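You operate a simulated robot arm through the tools that you are given. There is no shell and no other tool. Be economical: measure what you need, move in short steps, check, and stop when the job is done.

You run a simulated robot arm. Do the job below in one go: nothing can be reset, and whatever is moved stays where it is left.

TASK
Take the grey cowl and put it on the low shelf of the fitting cart.

It is judged by the outcome, as a careful person would: the job done as asked, and still so three seconds after it is handed in. It fails if anything else is knocked over, pushed out of place, dropped, spilled or broken.

THE ROBOT
A 7-joint arm with a two-finger parallel gripper on a trunk, on a base that drives. Base frame: it is fixed to the floor where the robot stands at the start and does not move with it; the origin is under the middle of the robot, x ahead of it, y to its left, z up. Readings come in mm, degrees, newtons and seconds.
With the tool pointing down near the work surface it reaches from about 100 to 880 mm from the robot's upright axis, wherever it stands. Its first joint turns from -115.0 to 115.0 degrees. Places, roughly: low shelf of the fitting cart [-3000, 1000, 200]. Payload 3.91 kg.
The tool frame sits at the grasp point between the pads (the TCP): z along the fingers, y along the line on which they close. The tips reach 30 mm beyond it. Largest opening 110 mm; finger width 20, thickness 10; the body of the gripper, 48 by 112 mm, starts 55 mm behind the TCP.
Orientation is told as [roll, pitch, yaw] about the base's x, y, z axes, in that order, counted from this pose: with the fingers straight down and closing along the base's y, the tool's x points along the base's -x, its y along +y and its z along -z.

THE INTERFACE
- The arm moves only by the tool send_rows. Its arguments are lists of equal length, an entry for each row: "dr": the turn, a rotation vector about the base's x, y, z in units of 60 degrees (1.0 is 60 degrees), a list of three; "translation": the shift along the base's x, y, z in units of 250 mm (1.0 is 250 mm), a list of three; "jaw": the finger opening in mm, from 0 to 110. In form: {"dr": [[rx, ry, rz], ...], "translation": [[tx, ty, tz], ...], "jaw": [jaw, ...]}. A call has 1 to 12 rows; each row is the pose to reach, as a shift and turn from the pose commanded when the call began. A call with a number of a shift or a turn outside -1 to 1 is refused whole. Each row takes 0.2 s and may step no farther than 50 mm and 8.6 degrees from the row before; otherwise, or with a gripper value out of range, the whole call is refused. Where a pose cannot be reached the arm comes as near as it can. A force on the tool above 40 N (or 10 N above the force at the start of the call, whichever is more), or a blocked arm, ends the call early, and 0.2 s more pass. The fingers move at their own pace (about 153 mm/s each) and stop on an object; they squeeze with about 42 N. The grip force told is the motor's: it shows also when the fingers shut on nothing. Time passes only in rows, and 0.2 s behind the last, so rows that repeat a pose let the fingers close. The reply holds the time, the measured pose of the TCP, the force on the tool along the base axes, the opening and the grip force, in the units named above and with some noise, with the torque about the TCP (base axes, N m) and any sound that the robot's microphone picked up.
- Cameras (640 x 400 px; columns grow to the right, rows downward): "scene" is now at [196.5, 160, 1262]; the picture's right is [-0.64, -0.77, 0.00], its down [-0.63, 0.52, -0.57] and it looks along [0.44, -0.37, -0.82] (base axes); focal length 272 px, centre (320, 200). "wrist" rides on the gripper at [72, 17, -103] in the tool frame; the picture's right is [-0.23, 0.97, 0.00], its down [-0.76, -0.18, -0.62] and it looks along [-0.61, -0.14, 0.78] (tool axes); focal length 222 px, centre (320, 200).
- grab_frame(camera): a new picture of that camera. No time passes.
- move_column(by): slides the trunk up (or, below 0, down) by that many mm; the arm and the scene camera ride with it, the base frame stays. It gives what a move gives, with no picture.
- base_move(legs): drives the robot by 1 to 6 legs, each [ahead, left, turn to the left] in mm, mm and degrees, along the robot's own axes; the way and the turn of a leg run together, so that a leg with both is an arc; at most 1500 mm and 180 degrees a leg. The arm and the cameras ride along, it lands a little off, and it stops where it bumps. It gives what a move gives.
- pan_tilt(pan, tilt): turns the head with the scene camera to pan (to the left, within 80 degrees either way) and tilt (down, from -29 to 69), counted from straight ahead of the robot. It gives what a move gives.
- measure_at(camera, pixels): there is no depth. For up to 12 entries [column, row, z] of the newest picture of that camera ("zoom" is the newest enlarged one), the place [x, y] in the base frame at which the ray of that pixel passes the height z, good to about 2 mm. No time passes.
- inspect(camera, box): a new picture of the part [left, top, right, bottom] of that camera's present view, enlarged. No time passes.
- sign_off(): hands the job in; it is judged then, once.

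Work in short steps. Measure before you move; look again where a grasp or a placing could have gone wrong, and mend it. You have 80 turns and 48 pictures in all, those below and enlarged ones among them. Open the gripper and draw the arm clear of the work before you hand the job in, unless the task says otherwise; then end with one line.

The tools are called after "Request:" by a JSON object that holds its "api" and its "payload". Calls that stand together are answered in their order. send_rows: Moves the arm, as the interface text tells. Its arguments: {"type":"object","properties":{"dr":{"type":"array","items":{"type":"array","items":{"type":"number"}}},"translation":{"type":"array","items":{"type":"array","items":{"type":"number"}}},"jaw":{"type":"array","items":{"type":"number"}}},"required":["dr","translation","jaw"]} The other tools are called the same way: move_column (by) slides the trunk up or down; base_move (legs) drives the base; pan_tilt (pan, tilt) turns the head that bears the scene camera; grab_frame (camera) takes a picture; measure_at (camera, pixels) gives the place at which the rays of pixels pass given heights; inspect (camera, box) takes an enlarged picture of a part of a camera's view; sign_off () hands the job in.

At the start:

```text
clock: 0.0
position: [404.8, 49.7, 713.4]
orientation: [0.1, 0.0, -0.1]
ft_force: [0.4, 0.0, -0.1]
wrist_torque: [-0.03, 0.02, -0.01]
opening: 109.9
gripper_force: 0.0
trunk travel left (down, up): [-629.0, 361.0]
robot x, y, heading: [3.1, -0.9, -0.0]
head pan, tilt: [-39.7, 55.1]
```

scene: 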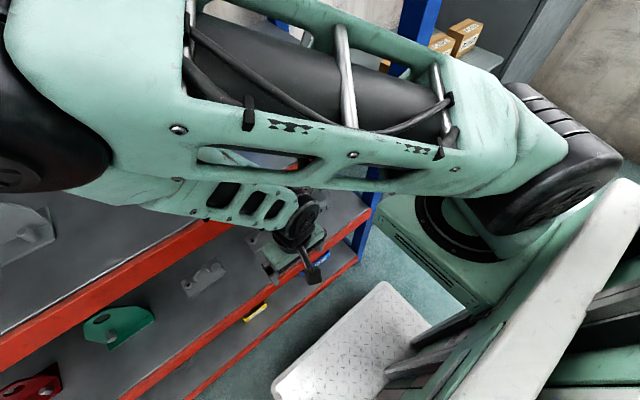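
wrist: 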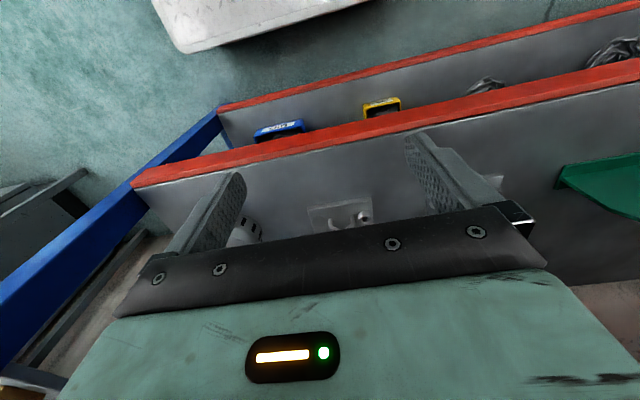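

The scene view is mostly blocked by the arm, with a red-edged shelf rack ahead. I turn the head to look straight ahead and less steeply.

Request:
{"api": "pan_tilt", "payload": {"pan": 0, "tilt": 40}}

Request:
{"api": "grab_frame", "payload": {"camera": "scene"}}

```text
clock: 1.1
position: [404.0, 50.4, 712.8]
orientation: [-0.1, 0.0, 0.1]
ft_force: [-0.8, -0.4, 0.4]
wrist_torque: [0.0, 0.01, -0.01]
opening: 110.1
gripper_force: 0.1
trunk travel left (down, up): [-629.0, 361.0]
robot x, y, heading: [-0.6, 0.5, 0.1]
head pan, tilt: [0.0, 40.0]
```

```text
45 pictures are left
```

scene: 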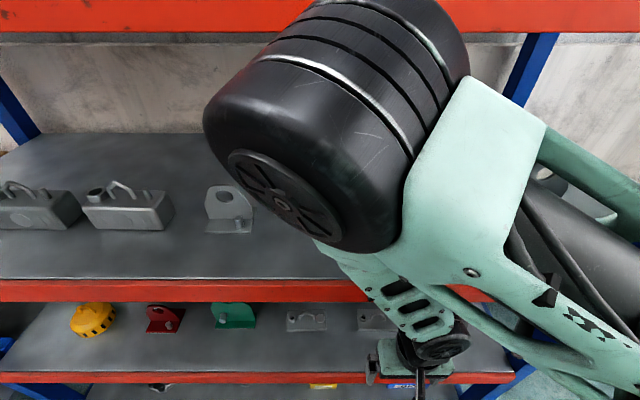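

A multi-tier rack is ahead. The yellow domed part at (92,318) may be one cowl; the wrist view had a grey slotted one near (243,233). I enlarge both.

Request:
{"api": "inspect", "payload": {"camera": "wrist", "box": [180, 130, 460, 305]}}

Request:
{"api": "inspect", "payload": {"camera": "scene", "box": [0, 160, 400, 400]}}

```text
2.29 times, centred on (320, 218) of wrist
```

zoom: 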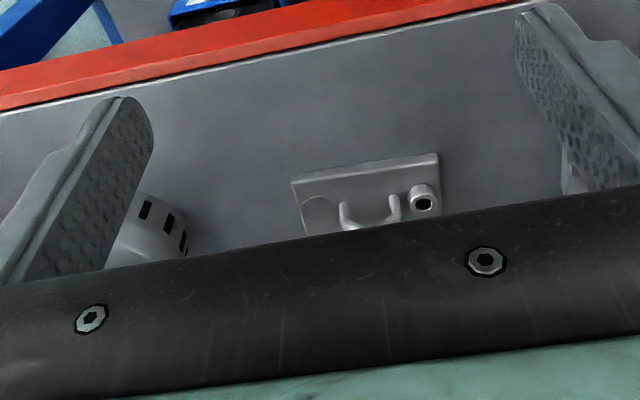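

```text
1.60 times, centred on (200, 280) of scene
```

zoom: 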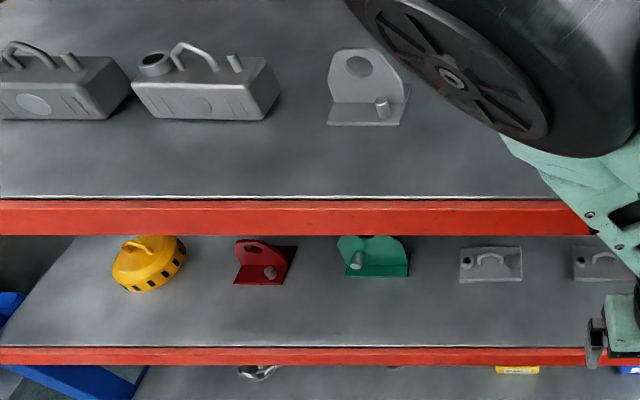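

The slotted grey cowl sits hidden behind the finger at wrist (240,235), to the robot's right. I back off 400 mm to get a freer view.

Request:
{"api": "base_move", "payload": {"legs": [[-400, 0, 0]]}}

Request:
{"api": "pan_tilt", "payload": {"pan": 0, "tilt": 35}}

Request:
{"api": "grab_frame", "payload": {"camera": "scene"}}

Request:
{"api": "grab_frame", "payload": {"camera": "wrist"}}

```text
clock: 3.6
position: [2.9, 49.2, 712.0]
orientation: [0.1, 0.0, 0.0]
ft_force: [-0.5, -0.3, -0.5]
wrist_torque: [0.03, 0.03, 0.02]
opening: 110.1
gripper_force: 0.1
trunk travel left (down, up): [-629.0, 361.0]
robot x, y, heading: [-401.2, 1.2, -0.1]
head pan, tilt: [0.0, 40.0]
```

```text
clock: 4.2
position: [2.1, 49.2, 711.9]
orientation: [0.1, 0.0, -0.1]
ft_force: [0.5, 0.2, 0.4]
wrist_torque: [-0.01, -0.02, 0.02]
opening: 110.1
gripper_force: 0.0
trunk travel left (down, up): [-629.0, 361.0]
robot x, y, heading: [-402.7, -0.7, -0.2]
head pan, tilt: [0.0, 35.0]
```

```text
42 pictures are left
```

scene: 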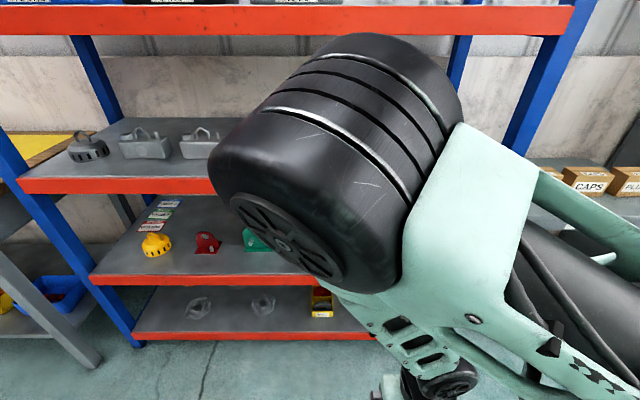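

```text
41 pictures are left
```

wrist: 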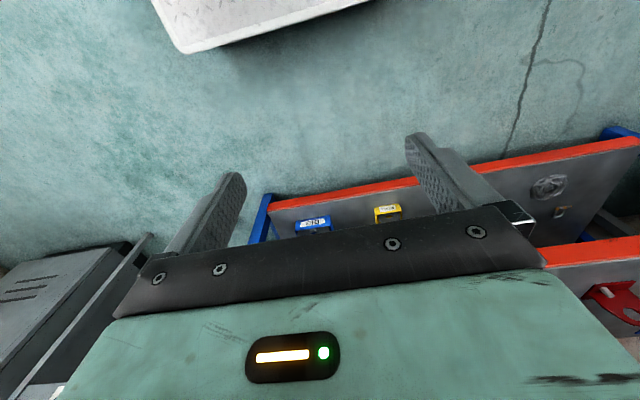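

There is a grey slotted cowl on the upper shelf at (88,147), plus the pale one on the middle shelf hidden by the arm. I zoom in on the first and then move right 500 mm to see the other.

Request:
{"api": "inspect", "payload": {"camera": "scene", "box": [40, 100, 240, 225]}}

Request:
{"api": "base_move", "payload": {"legs": [[0, -500, 0]]}}

Request:
{"api": "grab_frame", "payload": {"camera": "scene"}}

```text
3.20 times, centred on (140, 162) of scene
```

zoom: 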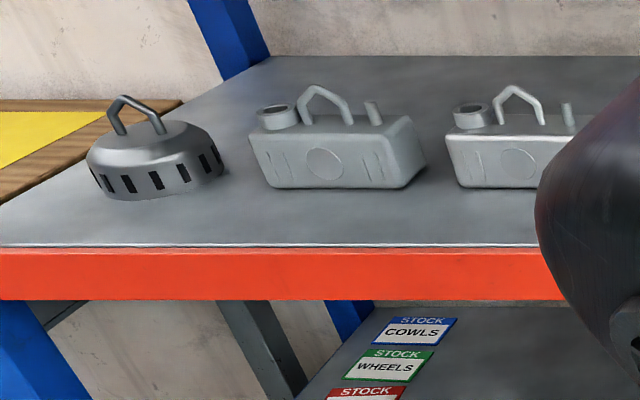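

```text
clock: 7.2
position: [2.5, -464.4, 712.4]
orientation: [-0.1, 0.1, 0.0]
ft_force: [0.7, -0.6, -0.3]
wrist_torque: [-0.01, -0.01, 0.0]
opening: 109.9
gripper_force: 0.0
trunk travel left (down, up): [-629.0, 361.0]
robot x, y, heading: [-402.5, -513.6, -0.1]
head pan, tilt: [0.0, 35.0]
```

```text
39 pictures are left
```

scene: 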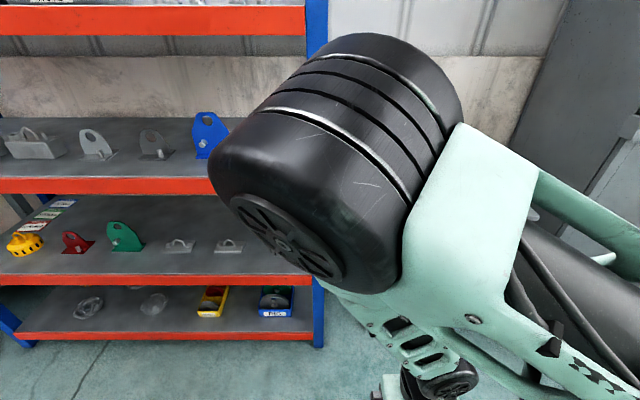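

The labels on the shelf matter and the pale cowl is still hidden. I zoom in on the labels, then move 350 mm further right.

Request:
{"api": "inspect", "payload": {"camera": "scene", "box": [0, 180, 160, 280]}}

Request:
{"api": "base_move", "payload": {"legs": [[0, -350, 0]]}}

Request:
{"api": "pan_tilt", "payload": {"pan": 20, "tilt": 30}}

Request:
{"api": "grab_frame", "payload": {"camera": "scene"}}

```text
4.00 times, centred on (80, 230) of scene
```

zoom: 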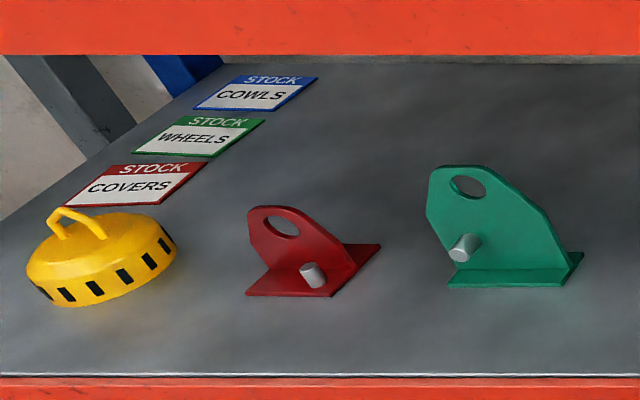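

```text
clock: 9.5
position: [0.9, -818.5, 711.9]
orientation: [-0.1, 0.0, -0.3]
ft_force: [0.0, 0.2, 0.1]
wrist_torque: [0.0, -0.02, 0.02]
opening: 110.2
gripper_force: 0.0
trunk travel left (down, up): [-629.0, 361.0]
robot x, y, heading: [-401.3, -866.4, -0.5]
head pan, tilt: [0.0, 35.0]
```

```text
clock: 10.3
position: [1.6, -820.0, 711.1]
orientation: [0.0, -0.1, -0.4]
ft_force: [-0.1, 0.2, -0.8]
wrist_torque: [-0.04, -0.03, -0.01]
opening: 110.1
gripper_force: 0.0
trunk travel left (down, up): [-629.0, 361.0]
robot x, y, heading: [-399.5, -869.0, -0.8]
head pan, tilt: [20.0, 30.0]
```

```text
37 pictures are left
```

scene: 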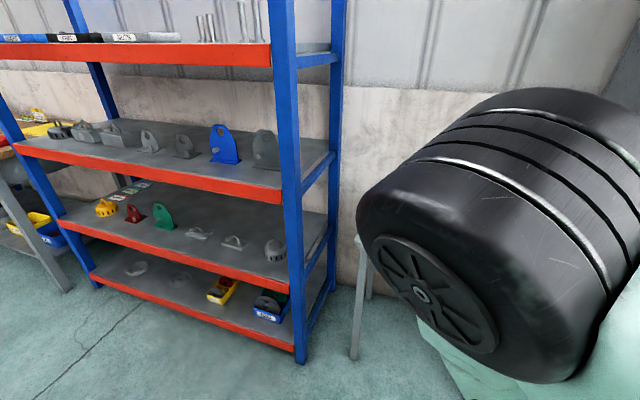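

Now a second grey slotted cowl is visible at (273,248). I zoom in on it, the rest of the rack, and the table to the left.

Request:
{"api": "inspect", "payload": {"camera": "scene", "box": [90, 120, 330, 270]}}

Request:
{"api": "inspect", "payload": {"camera": "scene", "box": [0, 0, 240, 150]}}

Request:
{"api": "inspect", "payload": {"camera": "scene", "box": [80, 230, 320, 380]}}

```text
2.67 times, centred on (210, 195) of scene
```

zoom: 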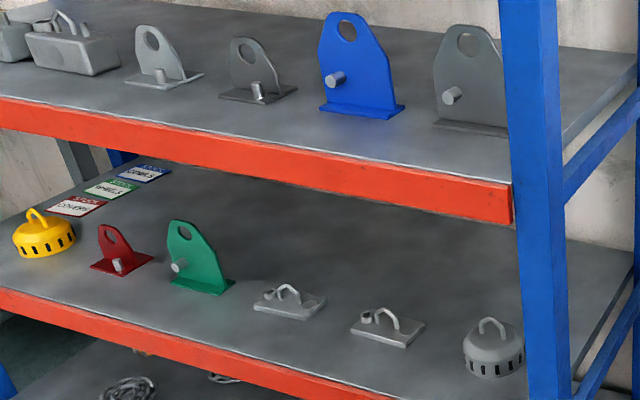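

```text
2.67 times, centred on (120, 75) of scene
```

zoom: 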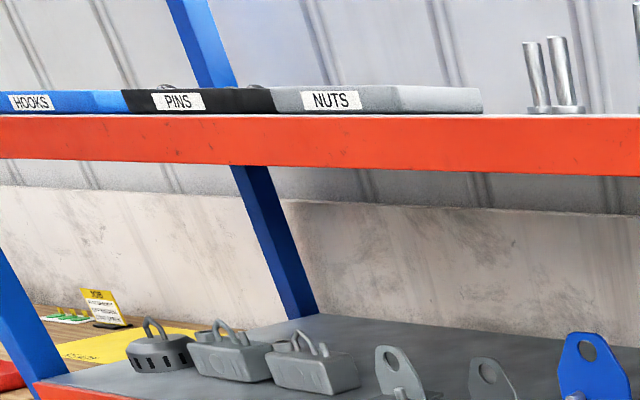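

```text
2.67 times, centred on (200, 305) of scene
```

zoom: 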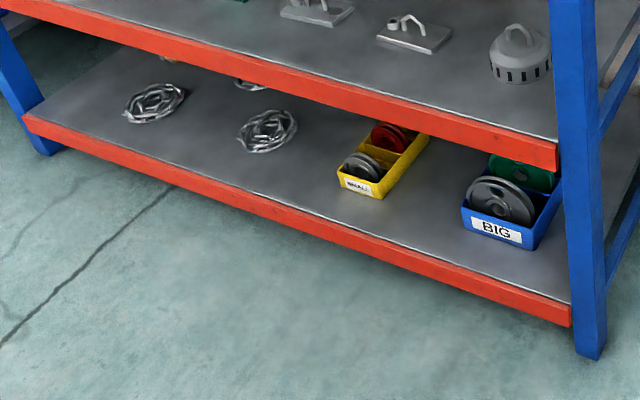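

There's a yellow job card on the bench at the left that may say which grey cowl is meant. I drive back left and look toward that bench.

Request:
{"api": "base_move", "payload": {"legs": [[0, 870, 0.8]]}}

Request:
{"api": "pan_tilt", "payload": {"pan": 45, "tilt": 25}}

Request:
{"api": "grab_frame", "payload": {"camera": "scene"}}

```text
clock: 14.9
position: [0.2, 59.7, 710.5]
orientation: [0.0, 0.0, 0.4]
ft_force: [-0.2, -0.9, -0.4]
wrist_torque: [-0.02, 0.02, 0.02]
opening: 110.1
gripper_force: 0.0
trunk travel left (down, up): [-629.0, 361.0]
robot x, y, heading: [-402.4, 6.9, 0.6]
head pan, tilt: [20.0, 30.0]
```

```text
clock: 15.8
position: [-0.1, 60.0, 712.0]
orientation: [0.0, 0.0, 0.5]
ft_force: [-0.4, -0.6, -0.7]
wrist_torque: [0.0, -0.02, -0.01]
opening: 109.9
gripper_force: 0.0
trunk travel left (down, up): [-629.0, 361.0]
robot x, y, heading: [-405.3, 4.6, 0.3]
head pan, tilt: [45.0, 25.0]
```

```text
33 pictures are left
```

scene: 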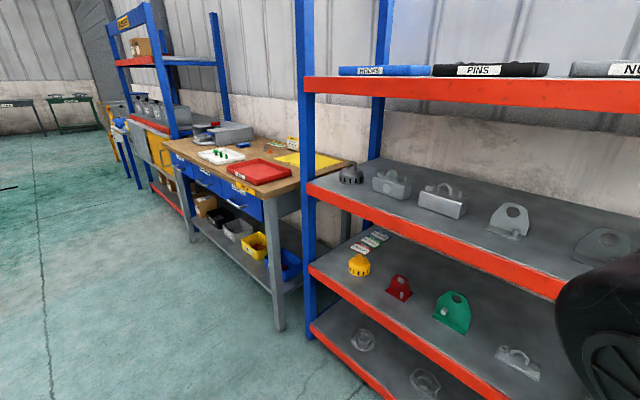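

The card is at (292,143) on the bench. I zoom in on it.

Request:
{"api": "inspect", "payload": {"camera": "scene", "box": [256, 125, 336, 175]}}

Request:
{"api": "inspect", "payload": {"camera": "scene", "box": [0, 0, 256, 160]}}

```text
8.00 times, centred on (296, 150) of scene
```

zoom: 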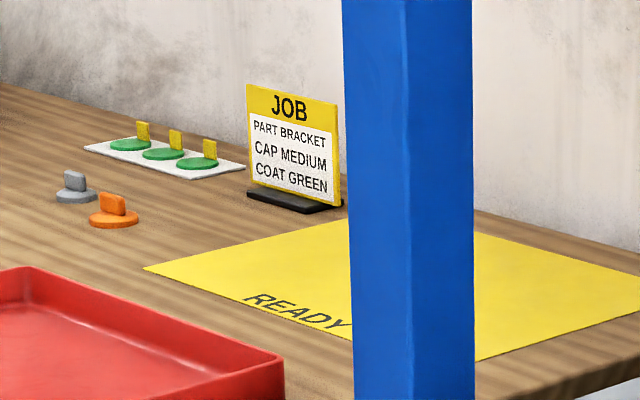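

```text
2.50 times, centred on (128, 80) of scene
```

zoom: 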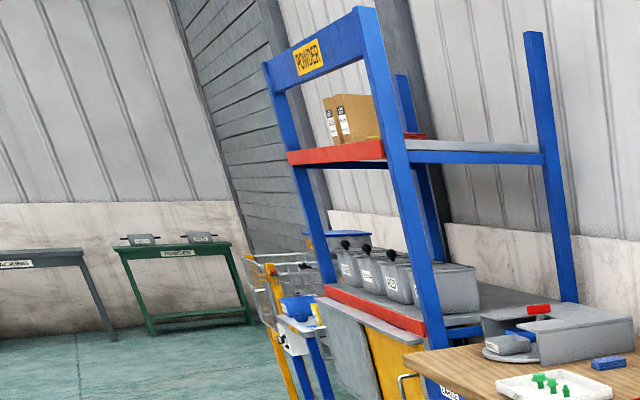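

The card concerns brackets, not this job. I compare the upper-shelf cowl at (351,175) close up.

Request:
{"api": "inspect", "payload": {"camera": "scene", "box": [320, 150, 480, 250]}}

Request:
{"api": "measure_at", "payload": {"camera": "scene", "pixels": [[351, 183, 700], [351, 183, 800], [351, 183, 900], [320, 185, 800], [320, 185, 900], [359, 274, 400], [359, 274, 500], [359, 274, 600]]}}

```text
4.00 times, centred on (400, 200) of scene
```

zoom: 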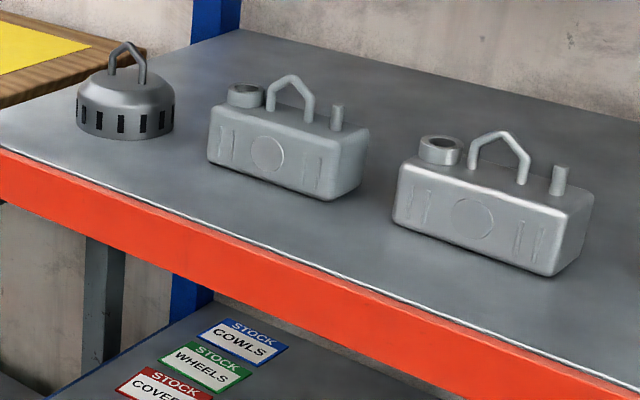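

```text
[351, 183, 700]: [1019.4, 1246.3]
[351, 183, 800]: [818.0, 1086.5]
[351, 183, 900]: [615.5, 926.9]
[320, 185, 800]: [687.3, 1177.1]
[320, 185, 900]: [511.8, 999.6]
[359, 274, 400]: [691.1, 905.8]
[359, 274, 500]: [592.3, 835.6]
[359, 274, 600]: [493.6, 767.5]
```

The upper cowl has a shiny bare-steel look, like the right tank; the left tank looks matt grey. I go back right to examine the middle-shelf cowl closely.

Request:
{"api": "base_move", "payload": {"legs": [[0, -870, -0.3]]}}

Request:
{"api": "pan_tilt", "payload": {"pan": 15, "tilt": 35}}

Request:
{"api": "grab_frame", "payload": {"camera": "scene"}}

```text
clock: 20.4
position: [6.9, -808.0, 711.4]
orientation: [-0.1, 0.0, 0.5]
ft_force: [-0.8, 0.8, 0.4]
wrist_torque: [0.03, -0.01, 0.01]
opening: 109.8
gripper_force: 0.0
trunk travel left (down, up): [-629.0, 361.0]
robot x, y, heading: [-398.9, -861.5, 0.2]
head pan, tilt: [45.0, 25.0]
```

```text
clock: 21.4
position: [6.0, -807.5, 711.0]
orientation: [-0.1, 0.0, 0.6]
ft_force: [-0.2, 0.2, 0.4]
wrist_torque: [0.01, -0.01, 0.02]
opening: 109.8
gripper_force: 0.0
trunk travel left (down, up): [-629.0, 361.0]
robot x, y, heading: [-395.0, -861.1, 0.5]
head pan, tilt: [15.0, 35.0]
```

```text
29 pictures are left
```

scene: 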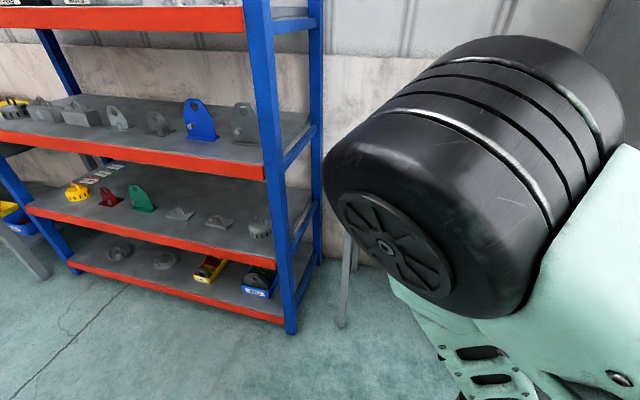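

I zoom in on the cowl near (259,228) and measure the shelf corner and post features.

Request:
{"api": "inspect", "payload": {"camera": "scene", "box": [160, 190, 288, 270]}}

Request:
{"api": "measure_at", "payload": {"camera": "scene", "pixels": [[290, 334, 0], [263, 167, 850], [263, 167, 800], [263, 167, 750], [272, 253, 400], [272, 253, 500], [272, 253, 600], [260, 238, 400], [260, 238, 500], [260, 238, 600], [80, 274, 0]]}}

```text
5.00 times, centred on (224, 230) of scene
```

zoom: 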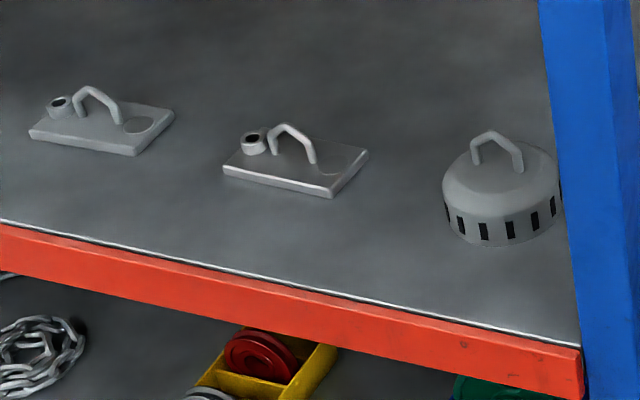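

```text
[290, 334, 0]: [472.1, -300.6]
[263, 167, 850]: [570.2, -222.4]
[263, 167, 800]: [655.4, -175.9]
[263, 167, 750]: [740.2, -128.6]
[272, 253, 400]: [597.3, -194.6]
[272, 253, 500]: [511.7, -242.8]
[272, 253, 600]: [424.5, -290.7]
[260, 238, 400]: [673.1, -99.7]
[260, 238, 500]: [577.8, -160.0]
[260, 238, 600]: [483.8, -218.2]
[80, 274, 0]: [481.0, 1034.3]
```

The middle-shelf cowl is matt grey (coated), while the upper one is bare shiny steel, like the paired covers and tanks, so the grey cowl is this one, around x≈550, y≈-175, shelf z≈530. I drive in front of it and pitch the tool 45° forward for a front approach under the upper shelf.

Request:
{"api": "base_move", "payload": {"legs": [[0, 630, -0.5]]}}

Request:
{"api": "send_rows", "payload": {"dr": [[0, -0.125, 0], [0, -0.25, 0], [0, -0.375, 0], [0, -0.5, 0], [0, -0.625, 0], [0, -0.75, 0], [0, -0.75, 0]], "translation": [[0, 0, 0], [0, 0, 0], [0, 0, 0], [0, 0, 0], [0, 0, 0], [0, 0, 0], [0, 0, 0]], "jaw": [110, 110, 110, 110, 110, 110, 110]}}

Request:
{"api": "grab_frame", "payload": {"camera": "wrist"}}

```text
clock: 24.9
position: [5.7, -192.6, 711.4]
orientation: [0.0, 0.0, -0.2]
ft_force: [-0.6, 0.0, -0.2]
wrist_torque: [0.02, 0.0, -0.01]
opening: 110.3
gripper_force: 0.0
trunk travel left (down, up): [-629.0, 361.0]
robot x, y, heading: [-396.9, -240.7, -0.3]
head pan, tilt: [15.0, 35.0]
```

```text
clock: 26.1
position: [40.8, -202.9, 708.1]
orientation: [4.6, -34.2, -16.9]
ft_force: [0.2, 1.1, -0.4]
wrist_torque: [0.0, -0.01, 0.04]
opening: 109.6
gripper_force: 0.1
out of reach, approached as far as the arm can: row 1, 2, 3, 4, 5, 6
trunk travel left (down, up): [-629.0, 361.0]
robot x, y, heading: [-399.9, -242.7, -0.3]
head pan, tilt: [15.0, 35.0]
stopped in row 6: the arm was blocked; the commanded pose is now the measured one
```

```text
27 pictures are left
```

wrist: 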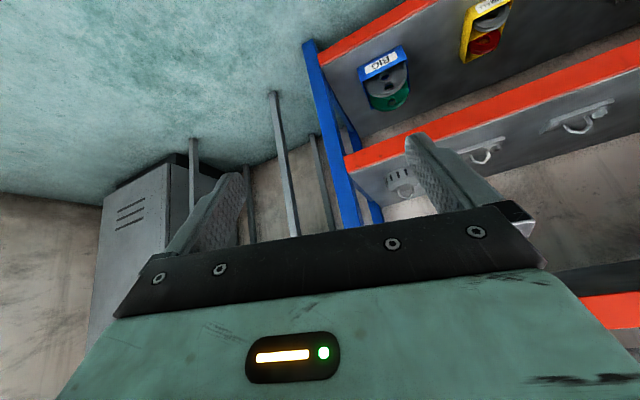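

The wrist hit a joint limit while folded close in. I reach 200 mm further ahead (free up to x≈430) while undoing the yaw, which should free the pitch.

Request:
{"api": "send_rows", "payload": {"dr": [[0, 0, 0], [0, 0, 0.1], [0, 0, 0.2], [0, 0, 0.28], [0, 0, 0.28], [0, 0, 0.28]], "translation": [[0.18, 0, 0], [0.36, 0, 0], [0.54, 0, 0], [0.7, 0, 0], [0.85, 0, 0], [0.85, 0, 0]], "jaw": [110, 110, 110, 110, 110, 110]}}

```text
clock: 27.5
position: [255.5, -198.4, 709.5]
orientation: [5.2, -34.0, -0.2]
ft_force: [0.5, -0.1, -0.4]
wrist_torque: [0.01, -0.01, 0.0]
opening: 109.9
gripper_force: 0.1
trunk travel left (down, up): [-629.0, 361.0]
robot x, y, heading: [-399.7, -244.9, -0.2]
head pan, tilt: [15.0, 35.0]
```

Good, the yaw is undone. Now I finish the pitch to -45° and remove the roll.

Request:
{"api": "send_rows", "payload": {"dr": [[-0.03, -0.09, -0.03], [-0.061, -0.183, -0.061], [-0.061, -0.183, -0.061]], "translation": [[0, 0, 0], [0, 0, 0], [0, 0, 0]], "jaw": [110, 110, 110]}}

Request:
{"api": "grab_frame", "payload": {"camera": "wrist"}}

```text
clock: 28.3
position: [255.1, -200.3, 709.5]
orientation: [0.4, -45.1, -0.9]
ft_force: [0.3, 0.4, -0.6]
wrist_torque: [0.0, 0.01, -0.02]
opening: 109.9
gripper_force: 0.1
trunk travel left (down, up): [-629.0, 361.0]
robot x, y, heading: [-396.2, -242.3, -0.1]
head pan, tilt: [15.0, 35.0]
```

```text
26 pictures are left
```

wrist: 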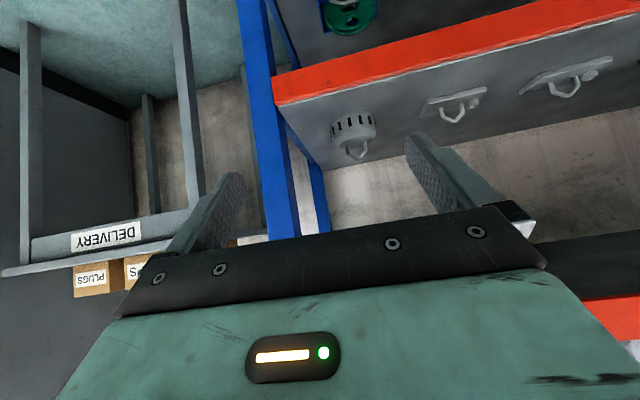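

The cowl shows at (354,130) with its bail below it in this inverted picture. I zoom and measure shelf edge, base and handle.

Request:
{"api": "inspect", "payload": {"camera": "wrist", "box": [260, 70, 452, 190]}}

Request:
{"api": "measure_at", "payload": {"camera": "wrist", "pixels": [[276, 108, 500], [276, 108, 530], [276, 108, 560], [640, 20, 530], [640, 20, 500], [353, 116, 530], [353, 116, 560]]}}

```text
3.33 times, centred on (356, 130) of wrist
```

zoom: 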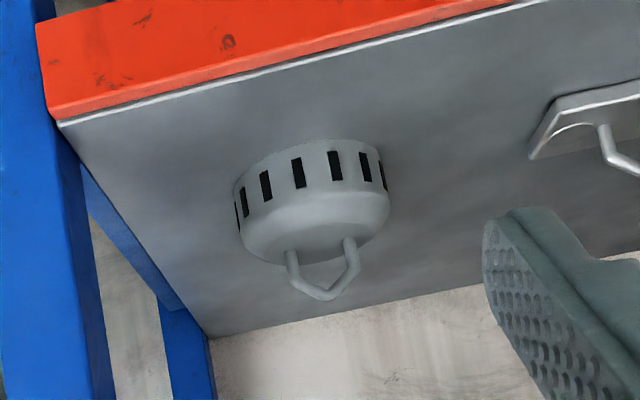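

```text
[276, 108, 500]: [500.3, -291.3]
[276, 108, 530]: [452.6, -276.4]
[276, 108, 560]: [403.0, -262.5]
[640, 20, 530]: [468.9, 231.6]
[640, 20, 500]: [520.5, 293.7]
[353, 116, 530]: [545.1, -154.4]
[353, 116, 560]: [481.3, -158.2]
```

The bail's two legs stand roughly along y, so I can pinch the bail from both sides closing along y with this front-tilted tool. I measure bail and dome points at candidate heights.

Request:
{"api": "measure_at", "payload": {"camera": "zoom", "pixels": [[62, 124, 515], [310, 142, 515], [236, 205, 530], [388, 195, 530], [292, 254, 580], [350, 240, 580], [292, 254, 600], [350, 240, 600], [325, 297, 620], [325, 297, 640], [325, 297, 600], [490, 8, 515]]}}

```text
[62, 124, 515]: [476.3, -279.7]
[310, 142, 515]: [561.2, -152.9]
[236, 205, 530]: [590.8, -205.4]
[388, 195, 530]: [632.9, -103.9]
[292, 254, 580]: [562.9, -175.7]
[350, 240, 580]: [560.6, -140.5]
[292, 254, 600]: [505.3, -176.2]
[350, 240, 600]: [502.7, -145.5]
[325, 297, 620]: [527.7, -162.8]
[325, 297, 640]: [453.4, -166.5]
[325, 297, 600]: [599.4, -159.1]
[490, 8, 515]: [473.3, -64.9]
```

The cowl centre is about (603,-157), bail top z≈598, dome top ≈566, shelf ≈515. I pitch another 15° (30° below horizontal), align y, and lower the trunk to bail height.

Request:
{"api": "send_rows", "payload": {"dr": [[0, -0.125, 0.03], [0, -0.25, 0.06], [0, -0.25, 0.06]], "translation": [[0, 0.08, 0], [0, 0.168, 0], [0, 0.168, 0]], "jaw": [110, 110, 110]}}

Request:
{"api": "move_column", "payload": {"by": -100}}

Request:
{"api": "base_move", "payload": {"legs": [[200, 0, 0]]}}

Request:
{"api": "grab_frame", "payload": {"camera": "wrist"}}

```text
clock: 29.1
position: [253.1, -155.8, 707.7]
orientation: [-0.1, -60.1, 3.1]
ft_force: [-0.5, 1.2, 0.4]
wrist_torque: [-0.01, -0.03, -0.01]
opening: 110.1
gripper_force: 0.0
trunk travel left (down, up): [-629.0, 361.0]
robot x, y, heading: [-397.2, -240.2, 0.1]
head pan, tilt: [15.0, 35.0]
```

```text
clock: 30.4
position: [255.3, -156.3, 607.3]
orientation: [-0.1, -60.1, 3.1]
ft_force: [-0.6, 0.1, -0.4]
wrist_torque: [0.0, -0.04, 0.02]
opening: 109.8
gripper_force: 0.0
trunk travel left (down, up): [-529.0, 461.0]
robot x, y, heading: [-396.6, -244.1, -0.2]
head pan, tilt: [15.0, 35.0]
```

```text
clock: 32.0
position: [456.3, -158.5, 607.3]
orientation: [0.0, -60.0, 3.0]
ft_force: [-0.1, 0.5, 0.3]
wrist_torque: [-0.01, 0.0, 0.0]
opening: 109.9
gripper_force: 0.1
trunk travel left (down, up): [-529.0, 461.0]
robot x, y, heading: [-199.9, -242.2, -0.4]
head pan, tilt: [15.0, 35.0]
```

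```text
24 pictures are left
```

wrist: 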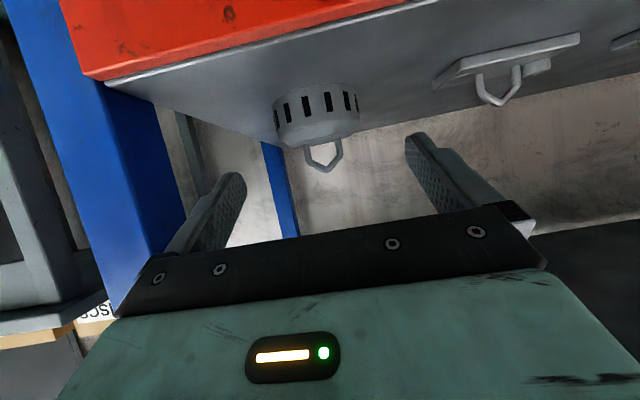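

Good view between the fingers: bail apex at (322,171), leg feet at (308,146) and (338,138). I zoom in and measure.

Request:
{"api": "inspect", "payload": {"camera": "wrist", "box": [240, 70, 400, 190]}}

Request:
{"api": "measure_at", "payload": {"camera": "wrist", "pixels": [[322, 171, 600], [322, 171, 610], [308, 146, 570], [308, 146, 580], [338, 138, 570], [338, 138, 580], [316, 86, 510], [316, 86, 520], [106, 84, 510], [106, 84, 520]]}}

```text
3.33 times, centred on (320, 130) of wrist
```

zoom: 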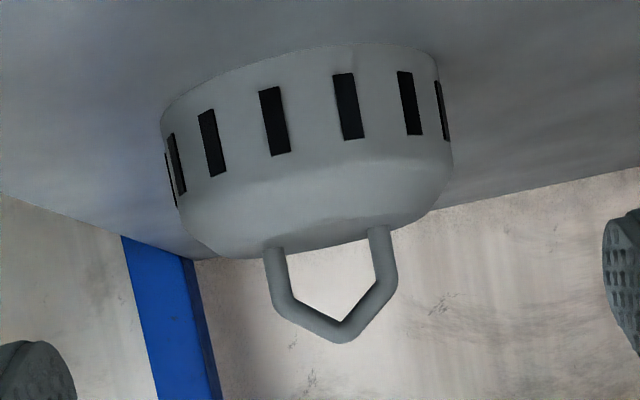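

```text
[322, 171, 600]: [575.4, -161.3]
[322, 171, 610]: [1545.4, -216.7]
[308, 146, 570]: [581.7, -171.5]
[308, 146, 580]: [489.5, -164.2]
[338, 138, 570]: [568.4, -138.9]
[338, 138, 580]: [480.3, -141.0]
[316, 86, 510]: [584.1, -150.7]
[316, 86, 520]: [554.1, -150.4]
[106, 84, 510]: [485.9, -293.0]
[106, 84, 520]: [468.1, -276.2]
```

Bail: x≈608, centre y≈-156, feet z≈567, apex z≈600. I advance the arm in small steps with the jaw at 80 so the pads end either side of the bail.

Request:
{"api": "send_rows", "payload": {"dr": [[0, 0, 0], [0, 0, 0], [0, 0, 0], [0, 0, 0], [0, 0, 0]], "translation": [[0.14, 0.003, -0.02], [0.28, 0.006, -0.04], [0.42, 0.006, -0.05], [0.55, 0.006, -0.056], [0.55, 0.006, -0.056]], "jaw": [80, 80, 80, 80, 80]}}

Request:
{"api": "inspect", "payload": {"camera": "wrist", "box": [160, 60, 480, 260]}}

```text
clock: 33.2
position: [592.8, -158.3, 593.5]
orientation: [0.0, -60.0, 3.0]
ft_force: [-0.2, 0.1, -0.3]
wrist_torque: [0.01, 0.01, 0.01]
opening: 79.7
gripper_force: 0.1
trunk travel left (down, up): [-529.0, 461.0]
robot x, y, heading: [-196.3, -244.5, -0.5]
head pan, tilt: [15.0, 35.0]
```

```text
2.00 times, centred on (320, 160) of wrist
```

zoom: 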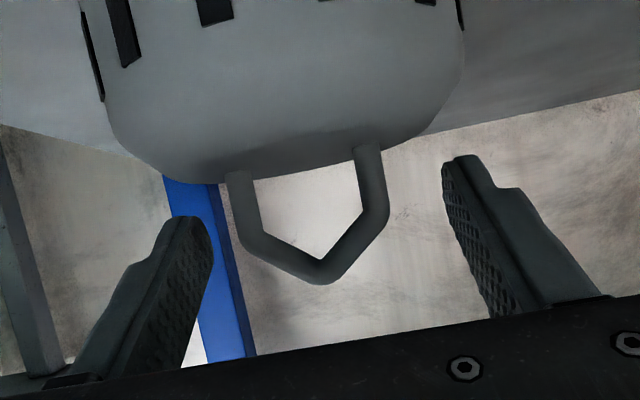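

The bail lies between the pads, slightly left in the picture. I go 6 mm further, shift about 2 mm, narrow to 54 mm and check centring.

Request:
{"api": "send_rows", "payload": {"dr": [[0, 0, 0], [0, 0, 0], [0, 0, 0]], "translation": [[0.012, 0, 0], [0.024, 0, 0], [0.024, 0, 0]], "jaw": [70, 56, 56]}}

Request:
{"api": "inspect", "payload": {"camera": "wrist", "box": [160, 60, 480, 260]}}

```text
clock: 34.0
position: [601.2, -157.3, 594.5]
orientation: [0.0, -60.0, 3.0]
ft_force: [0.0, 0.2, 0.5]
wrist_torque: [-0.01, 0.0, -0.01]
opening: 56.1
gripper_force: 0.1
trunk travel left (down, up): [-529.0, 461.0]
robot x, y, heading: [-193.7, -243.0, -0.4]
head pan, tilt: [15.0, 35.0]
```

```text
2.00 times, centred on (320, 160) of wrist
```

zoom: 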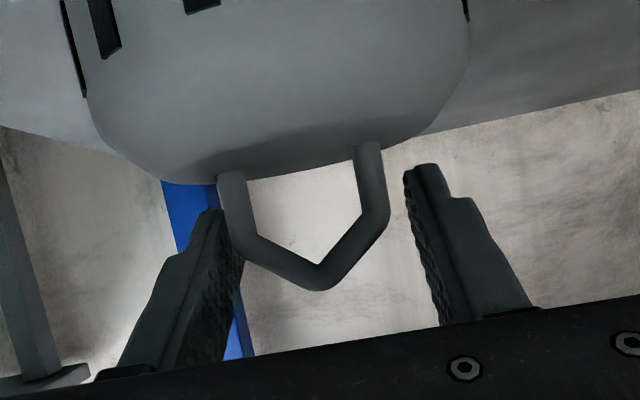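

The left pad is nearly touching and the right has about 5 mm gap, so I shift 3 mm toward -y and close.

Request:
{"api": "send_rows", "payload": {"dr": [[0, 0, 0], [0, 0, 0], [0, 0, 0], [0, 0, 0], [0, 0, 0]], "translation": [[0, -0.011, 0], [0, -0.011, 0], [0, -0.011, 0], [0, -0.011, 0], [0, -0.011, 0]], "jaw": [56, 48, 30, 20, 20]}}

Request:
{"api": "inspect", "payload": {"camera": "wrist", "box": [160, 60, 480, 260]}}

```text
clock: 35.2
position: [600.4, -159.2, 593.4]
orientation: [0.0, -60.0, 3.0]
ft_force: [-0.5, -0.7, 0.6]
wrist_torque: [0.02, -0.04, 0.03]
opening: 45.5
gripper_force: 41.9
trunk travel left (down, up): [-529.0, 461.0]
robot x, y, heading: [-195.0, -243.0, -0.4]
head pan, tilt: [15.0, 35.0]
```

```text
2.00 times, centred on (320, 160) of wrist
```

zoom: 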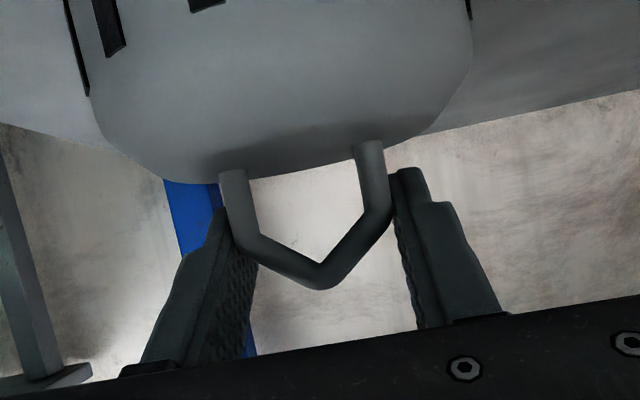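

The bail is gripped at 45.5 mm with 42 N. I lift 40 mm gently and check.

Request:
{"api": "send_rows", "payload": {"dr": [[0, 0, 0], [0, 0, 0], [0, 0, 0], [0, 0, 0]], "translation": [[0, 0, 0.04], [0, 0, 0.09], [0, 0, 0.16], [0, 0, 0.16]], "jaw": [20, 20, 20, 20]}}

Request:
{"api": "inspect", "payload": {"camera": "wrist", "box": [80, 0, 560, 300]}}

```text
clock: 36.2
position: [599.6, -159.4, 635.2]
orientation: [0.0, -60.0, 3.1]
ft_force: [-0.4, -0.2, -3.1]
wrist_torque: [0.02, -0.01, -0.01]
opening: 45.2
gripper_force: 41.7
trunk travel left (down, up): [-529.0, 461.0]
robot x, y, heading: [-195.8, -243.9, -0.4]
head pan, tilt: [15.0, 35.0]
```

```text
1.33 times, centred on (320, 150) of wrist
```

zoom: 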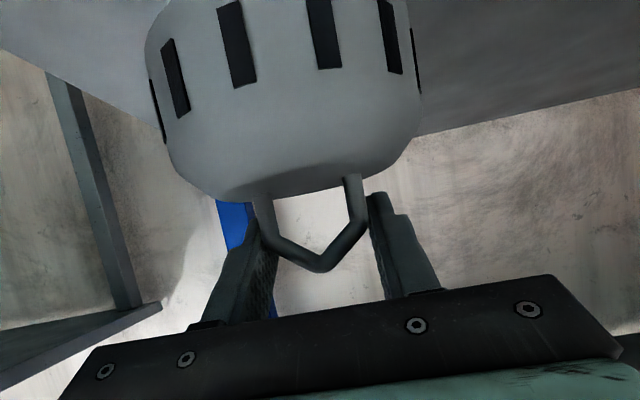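

The cowl is held (about 3 N). I back straight out 600 mm and look left for the way to the cart.

Request:
{"api": "base_move", "payload": {"legs": [[-600, 0, 0]]}}

Request:
{"api": "pan_tilt", "payload": {"pan": 80, "tilt": 20}}

Request:
{"api": "grab_frame", "payload": {"camera": "scene"}}

```text
clock: 39.6
position: [-6.3, -157.9, 634.9]
orientation: [0.0, -60.0, 2.7]
ft_force: [0.0, 0.0, -2.0]
wrist_torque: [-0.02, -0.03, 0.01]
opening: 45.2
gripper_force: 41.8
trunk travel left (down, up): [-529.0, 461.0]
robot x, y, heading: [-797.9, -239.5, -0.7]
head pan, tilt: [15.0, 35.0]
```

```text
clock: 41.0
position: [-6.4, -158.2, 633.6]
orientation: [0.0, -60.1, 2.6]
ft_force: [-0.2, -0.3, -2.0]
wrist_torque: [0.01, 0.0, 0.0]
opening: 45.3
gripper_force: 42.4
trunk travel left (down, up): [-529.0, 461.0]
robot x, y, heading: [-800.0, -237.2, -0.5]
head pan, tilt: [80.0, 20.0]
```

```text
18 pictures are left
```

scene: 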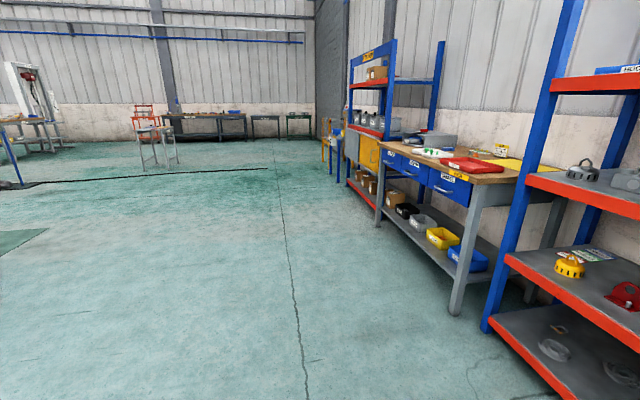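

The floor to the left is free. I turn 90° left in place and look ahead/left toward the cart.

Request:
{"api": "base_move", "payload": {"legs": [[0, 0, 90]]}}

Request:
{"api": "pan_tilt", "payload": {"pan": 55, "tilt": 20}}

Request:
{"api": "grab_frame", "payload": {"camera": "scene"}}

```text
clock: 45.2
position: [-876.0, 558.2, 635.9]
orientation: [-0.1, -59.9, 92.2]
ft_force: [0.1, -0.2, -2.6]
wrist_torque: [-0.02, 0.0, -0.02]
opening: 45.2
gripper_force: 42.0
trunk travel left (down, up): [-529.0, 461.0]
robot x, y, heading: [-804.8, -238.3, 88.9]
head pan, tilt: [80.0, 20.0]
```

```text
clock: 46.1
position: [-875.9, 558.1, 634.0]
orientation: [0.0, -60.1, 92.3]
ft_force: [-0.3, 0.1, -2.2]
wrist_torque: [0.02, -0.03, 0.02]
opening: 45.4
gripper_force: 42.1
trunk travel left (down, up): [-529.0, 461.0]
robot x, y, heading: [-799.4, -236.8, 88.9]
head pan, tilt: [55.0, 20.0]
```

```text
17 pictures are left
```

scene: 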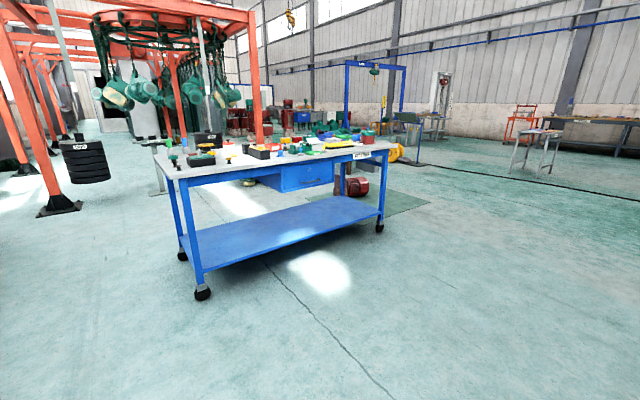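

A blue cart with an empty low shelf stands there, labelled near (357,155). I zoom in on the label and measure its low shelf.

Request:
{"api": "inspect", "payload": {"camera": "scene", "box": [140, 110, 420, 310]}}

Request:
{"api": "measure_at", "payload": {"camera": "scene", "pixels": [[204, 298, 0], [380, 231, 0], [183, 260, 0], [196, 268, 200], [384, 212, 200], [384, 212, 250], [290, 231, 200], [345, 197, 200], [182, 239, 200]]}}

```text
2.00 times, centred on (280, 210) of scene
```

zoom: 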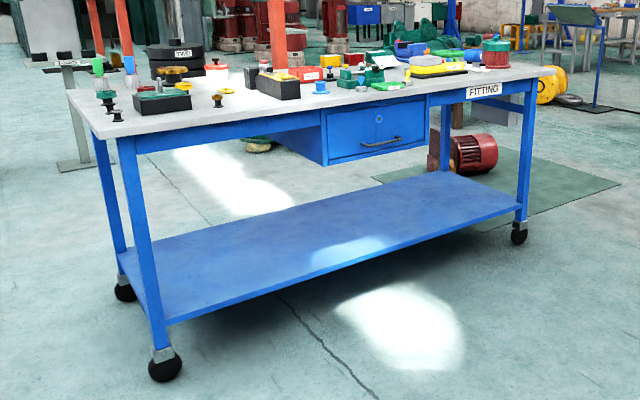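

```text
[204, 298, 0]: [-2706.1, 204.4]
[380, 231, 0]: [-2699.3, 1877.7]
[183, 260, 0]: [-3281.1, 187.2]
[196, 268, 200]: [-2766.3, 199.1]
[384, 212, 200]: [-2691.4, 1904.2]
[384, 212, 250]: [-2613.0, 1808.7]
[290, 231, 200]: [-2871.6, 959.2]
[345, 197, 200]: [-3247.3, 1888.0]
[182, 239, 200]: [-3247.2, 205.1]
```

The FITTING label confirms it; front edge x≈-2700, shelf spans y 200–1880, and it's empty. I turn to face it and drive to stand off at around y≈784 (TCP y≈700).

Request:
{"api": "base_move", "payload": {"legs": [[0, 0, 91.1], [0, -1020, 0], [800, 0, 0]]}}

Request:
{"api": "pan_tilt", "payload": {"pan": 20, "tilt": 35}}

Request:
{"api": "grab_frame", "payload": {"camera": "scene"}}

```text
clock: 59.1
position: [-2408.6, 687.3, 634.6]
orientation: [0.1, -60.0, -176.8]
ft_force: [0.6, 0.7, -2.8]
wrist_torque: [0.02, 0.0, 0.02]
opening: 45.1
gripper_force: 41.7
trunk travel left (down, up): [-529.0, 461.0]
robot x, y, heading: [-1610.8, 774.3, 180.0]
head pan, tilt: [55.0, 20.0]
```

```text
clock: 60.1
position: [-2407.4, 687.5, 635.0]
orientation: [0.0, -60.0, -176.8]
ft_force: [0.4, -0.3, -2.2]
wrist_torque: [-0.01, -0.01, 0.02]
opening: 45.0
gripper_force: 42.0
trunk travel left (down, up): [-529.0, 461.0]
robot x, y, heading: [-1608.8, 773.6, 180.0]
head pan, tilt: [20.0, 35.0]
```

```text
15 pictures are left
```

scene: 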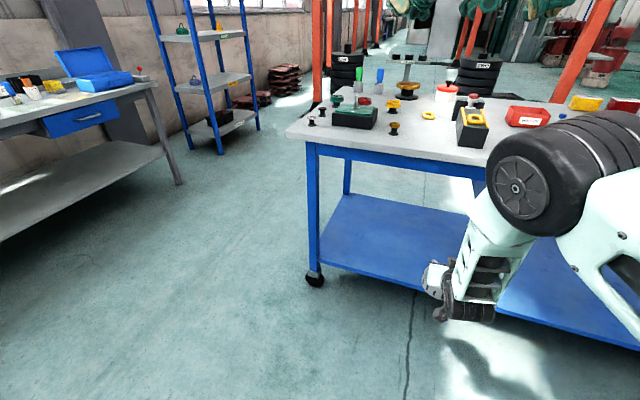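

I measure the cart's shelf front edge, top edge and corner from here.

Request:
{"api": "measure_at", "payload": {"camera": "scene", "pixels": [[319, 266, 180], [319, 266, 200], [319, 266, 220], [420, 291, 200], [420, 291, 180], [289, 136, 800], [289, 136, 850], [289, 136, 900], [470, 165, 850], [315, 280, 0], [355, 195, 200]]}}

Request:
{"api": "move_column", "payload": {"by": -280}}

Request:
{"api": "grab_frame", "payload": {"camera": "scene"}}

Request:
{"api": "grab_frame", "payload": {"camera": "wrist"}}

```text
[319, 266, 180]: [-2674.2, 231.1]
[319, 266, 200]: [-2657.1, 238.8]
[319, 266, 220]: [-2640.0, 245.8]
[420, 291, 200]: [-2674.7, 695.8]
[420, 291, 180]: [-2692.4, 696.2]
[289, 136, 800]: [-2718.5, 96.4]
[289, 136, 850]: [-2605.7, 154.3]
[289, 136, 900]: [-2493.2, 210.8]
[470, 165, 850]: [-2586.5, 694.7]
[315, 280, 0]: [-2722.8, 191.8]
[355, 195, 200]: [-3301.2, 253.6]
```

```text
clock: 62.9
position: [-2408.0, 687.9, 354.9]
orientation: [0.1, -60.0, -176.8]
ft_force: [0.0, -0.7, -2.3]
wrist_torque: [0.01, 0.02, 0.01]
opening: 45.2
gripper_force: 42.2
trunk travel left (down, up): [-249.0, 741.0]
robot x, y, heading: [-1611.8, 774.8, 180.2]
head pan, tilt: [20.0, 35.0]
```

```text
14 pictures are left
```

scene: 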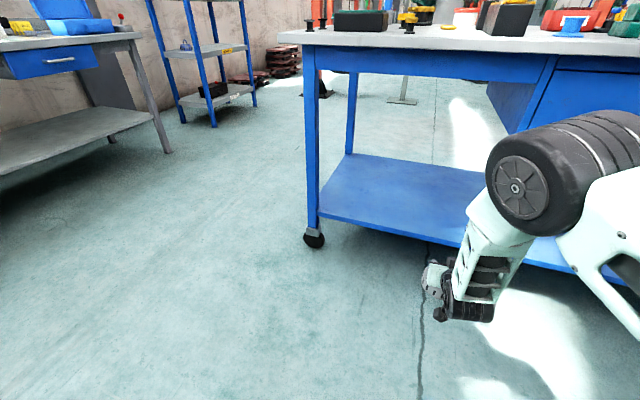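

```text
13 pictures are left
```

wrist: 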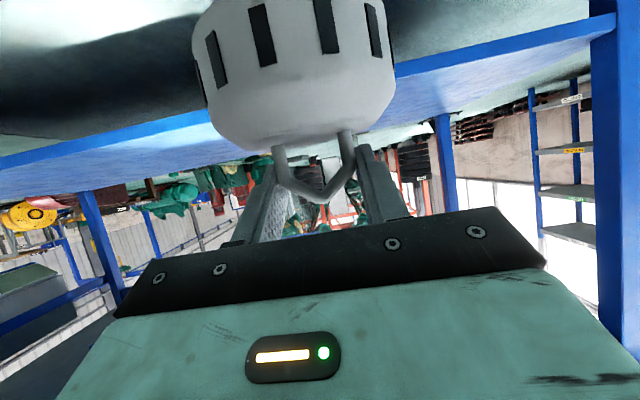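

I measure the low shelf's front edge again from this lower viewpoint to fix its height, and the table underside.

Request:
{"api": "measure_at", "payload": {"camera": "scene", "pixels": [[410, 235, 180], [410, 235, 200], [410, 235, 220], [460, 246, 180], [460, 246, 200], [460, 246, 220], [315, 238, 0], [352, 153, 200], [355, 66, 700], [490, 166, 200]]}}

Request:
{"api": "inspect", "payload": {"camera": "scene", "box": [300, 120, 500, 330]}}

```text
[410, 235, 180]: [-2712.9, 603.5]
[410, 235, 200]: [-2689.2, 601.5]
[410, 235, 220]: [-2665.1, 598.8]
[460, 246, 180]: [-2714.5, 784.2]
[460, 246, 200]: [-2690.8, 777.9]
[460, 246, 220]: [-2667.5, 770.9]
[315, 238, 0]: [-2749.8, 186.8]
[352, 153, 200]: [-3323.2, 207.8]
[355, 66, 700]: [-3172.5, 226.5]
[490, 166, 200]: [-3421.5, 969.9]
```

```text
1.90 times, centred on (400, 225) of scene
```

zoom: 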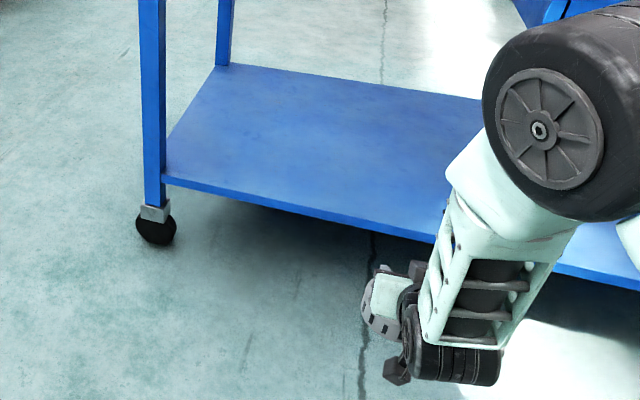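

My pixels were slightly below the edge; I remeasure from the enlarged picture: shelf top edge at (300,203), lower edge (300,214), far edge (300,75).

Request:
{"api": "measure_at", "payload": {"camera": "zoom", "pixels": [[300, 204, 180], [300, 204, 200], [300, 204, 220], [300, 214, 180], [400, 228, 200], [400, 228, 220], [300, 77, 200], [166, 178, 200], [155, 240, 0], [383, 300, 300], [383, 300, 320]]}}

```text
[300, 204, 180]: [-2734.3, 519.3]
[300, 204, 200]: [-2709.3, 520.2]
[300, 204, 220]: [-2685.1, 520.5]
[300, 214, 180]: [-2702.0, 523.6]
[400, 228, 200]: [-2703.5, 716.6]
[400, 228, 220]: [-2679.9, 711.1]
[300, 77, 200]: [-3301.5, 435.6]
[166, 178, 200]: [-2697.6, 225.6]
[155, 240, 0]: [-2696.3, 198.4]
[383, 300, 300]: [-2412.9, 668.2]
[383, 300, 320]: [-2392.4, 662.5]
```

Shelf top z≈200, front edge x≈-2705; cowl bottom is at about z 277. I drive ahead 380 mm so the cowl is over the shelf.

Request:
{"api": "base_move", "payload": {"legs": [[380, 0, 0]]}}

Request:
{"api": "grab_frame", "payload": {"camera": "scene"}}

Request:
{"api": "grab_frame", "payload": {"camera": "wrist"}}

```text
clock: 65.3
position: [-2789.7, 691.5, 354.7]
orientation: [0.0, -59.9, -177.0]
ft_force: [0.4, 0.4, -2.1]
wrist_torque: [0.03, 0.03, 0.01]
opening: 44.8
gripper_force: 42.4
trunk travel left (down, up): [-249.0, 741.0]
robot x, y, heading: [-1995.6, 773.5, 179.7]
head pan, tilt: [20.0, 35.0]
```

```text
11 pictures are left
```

scene: 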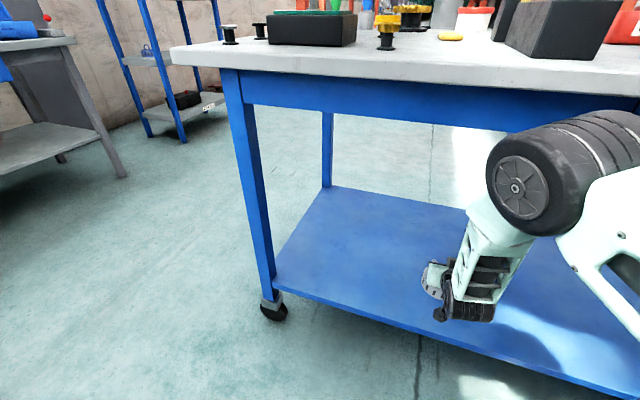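

```text
10 pictures are left
```

wrist: 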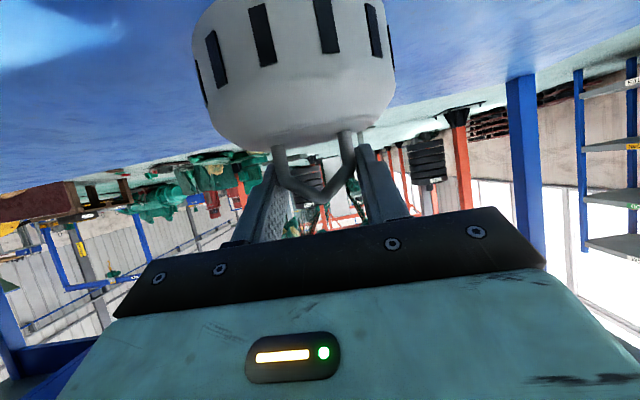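

The cowl is over the shelf with nothing nearby. I reach 45 mm further in and lower the trunk by 60 mm.

Request:
{"api": "send_rows", "payload": {"dr": [[0, 0, 0], [0, 0, 0], [0, 0, 0]], "translation": [[-0.09, 0, 0], [-0.18, 0, 0], [-0.18, 0, 0]], "jaw": [20, 20, 20]}}

Request:
{"api": "move_column", "payload": {"by": -60}}

Request:
{"api": "inspect", "payload": {"camera": "scene", "box": [340, 180, 580, 330]}}

```text
clock: 66.2
position: [-2835.5, 690.1, 353.1]
orientation: [0.0, -60.0, -176.7]
ft_force: [0.1, 0.3, -2.4]
wrist_torque: [0.01, 0.01, 0.0]
opening: 45.2
gripper_force: 41.7
trunk travel left (down, up): [-249.0, 741.0]
robot x, y, heading: [-1993.1, 775.4, 179.9]
head pan, tilt: [20.0, 35.0]
```

```text
clock: 67.2
position: [-2838.4, 690.5, 298.9]
orientation: [0.2, -60.6, -177.2]
ft_force: [-0.6, 0.9, 20.4]
wrist_torque: [-0.05, 0.54, -0.01]
opening: 45.1
gripper_force: 41.9
trunk travel left (down, up): [-189.0, 801.0]
robot x, y, heading: [-1994.8, 777.5, 179.7]
head pan, tilt: [20.0, 35.0]
```

```text
2.67 times, centred on (460, 255) of scene
```

zoom: 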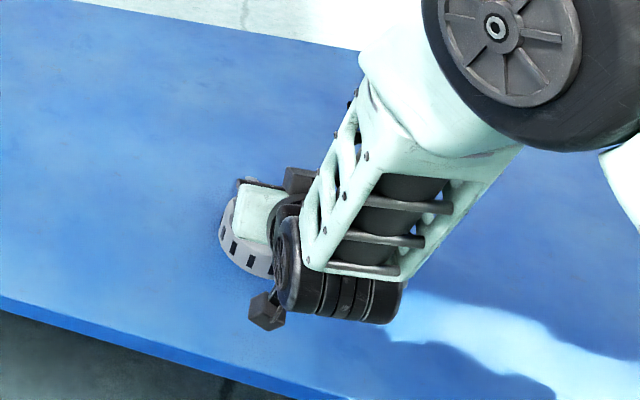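

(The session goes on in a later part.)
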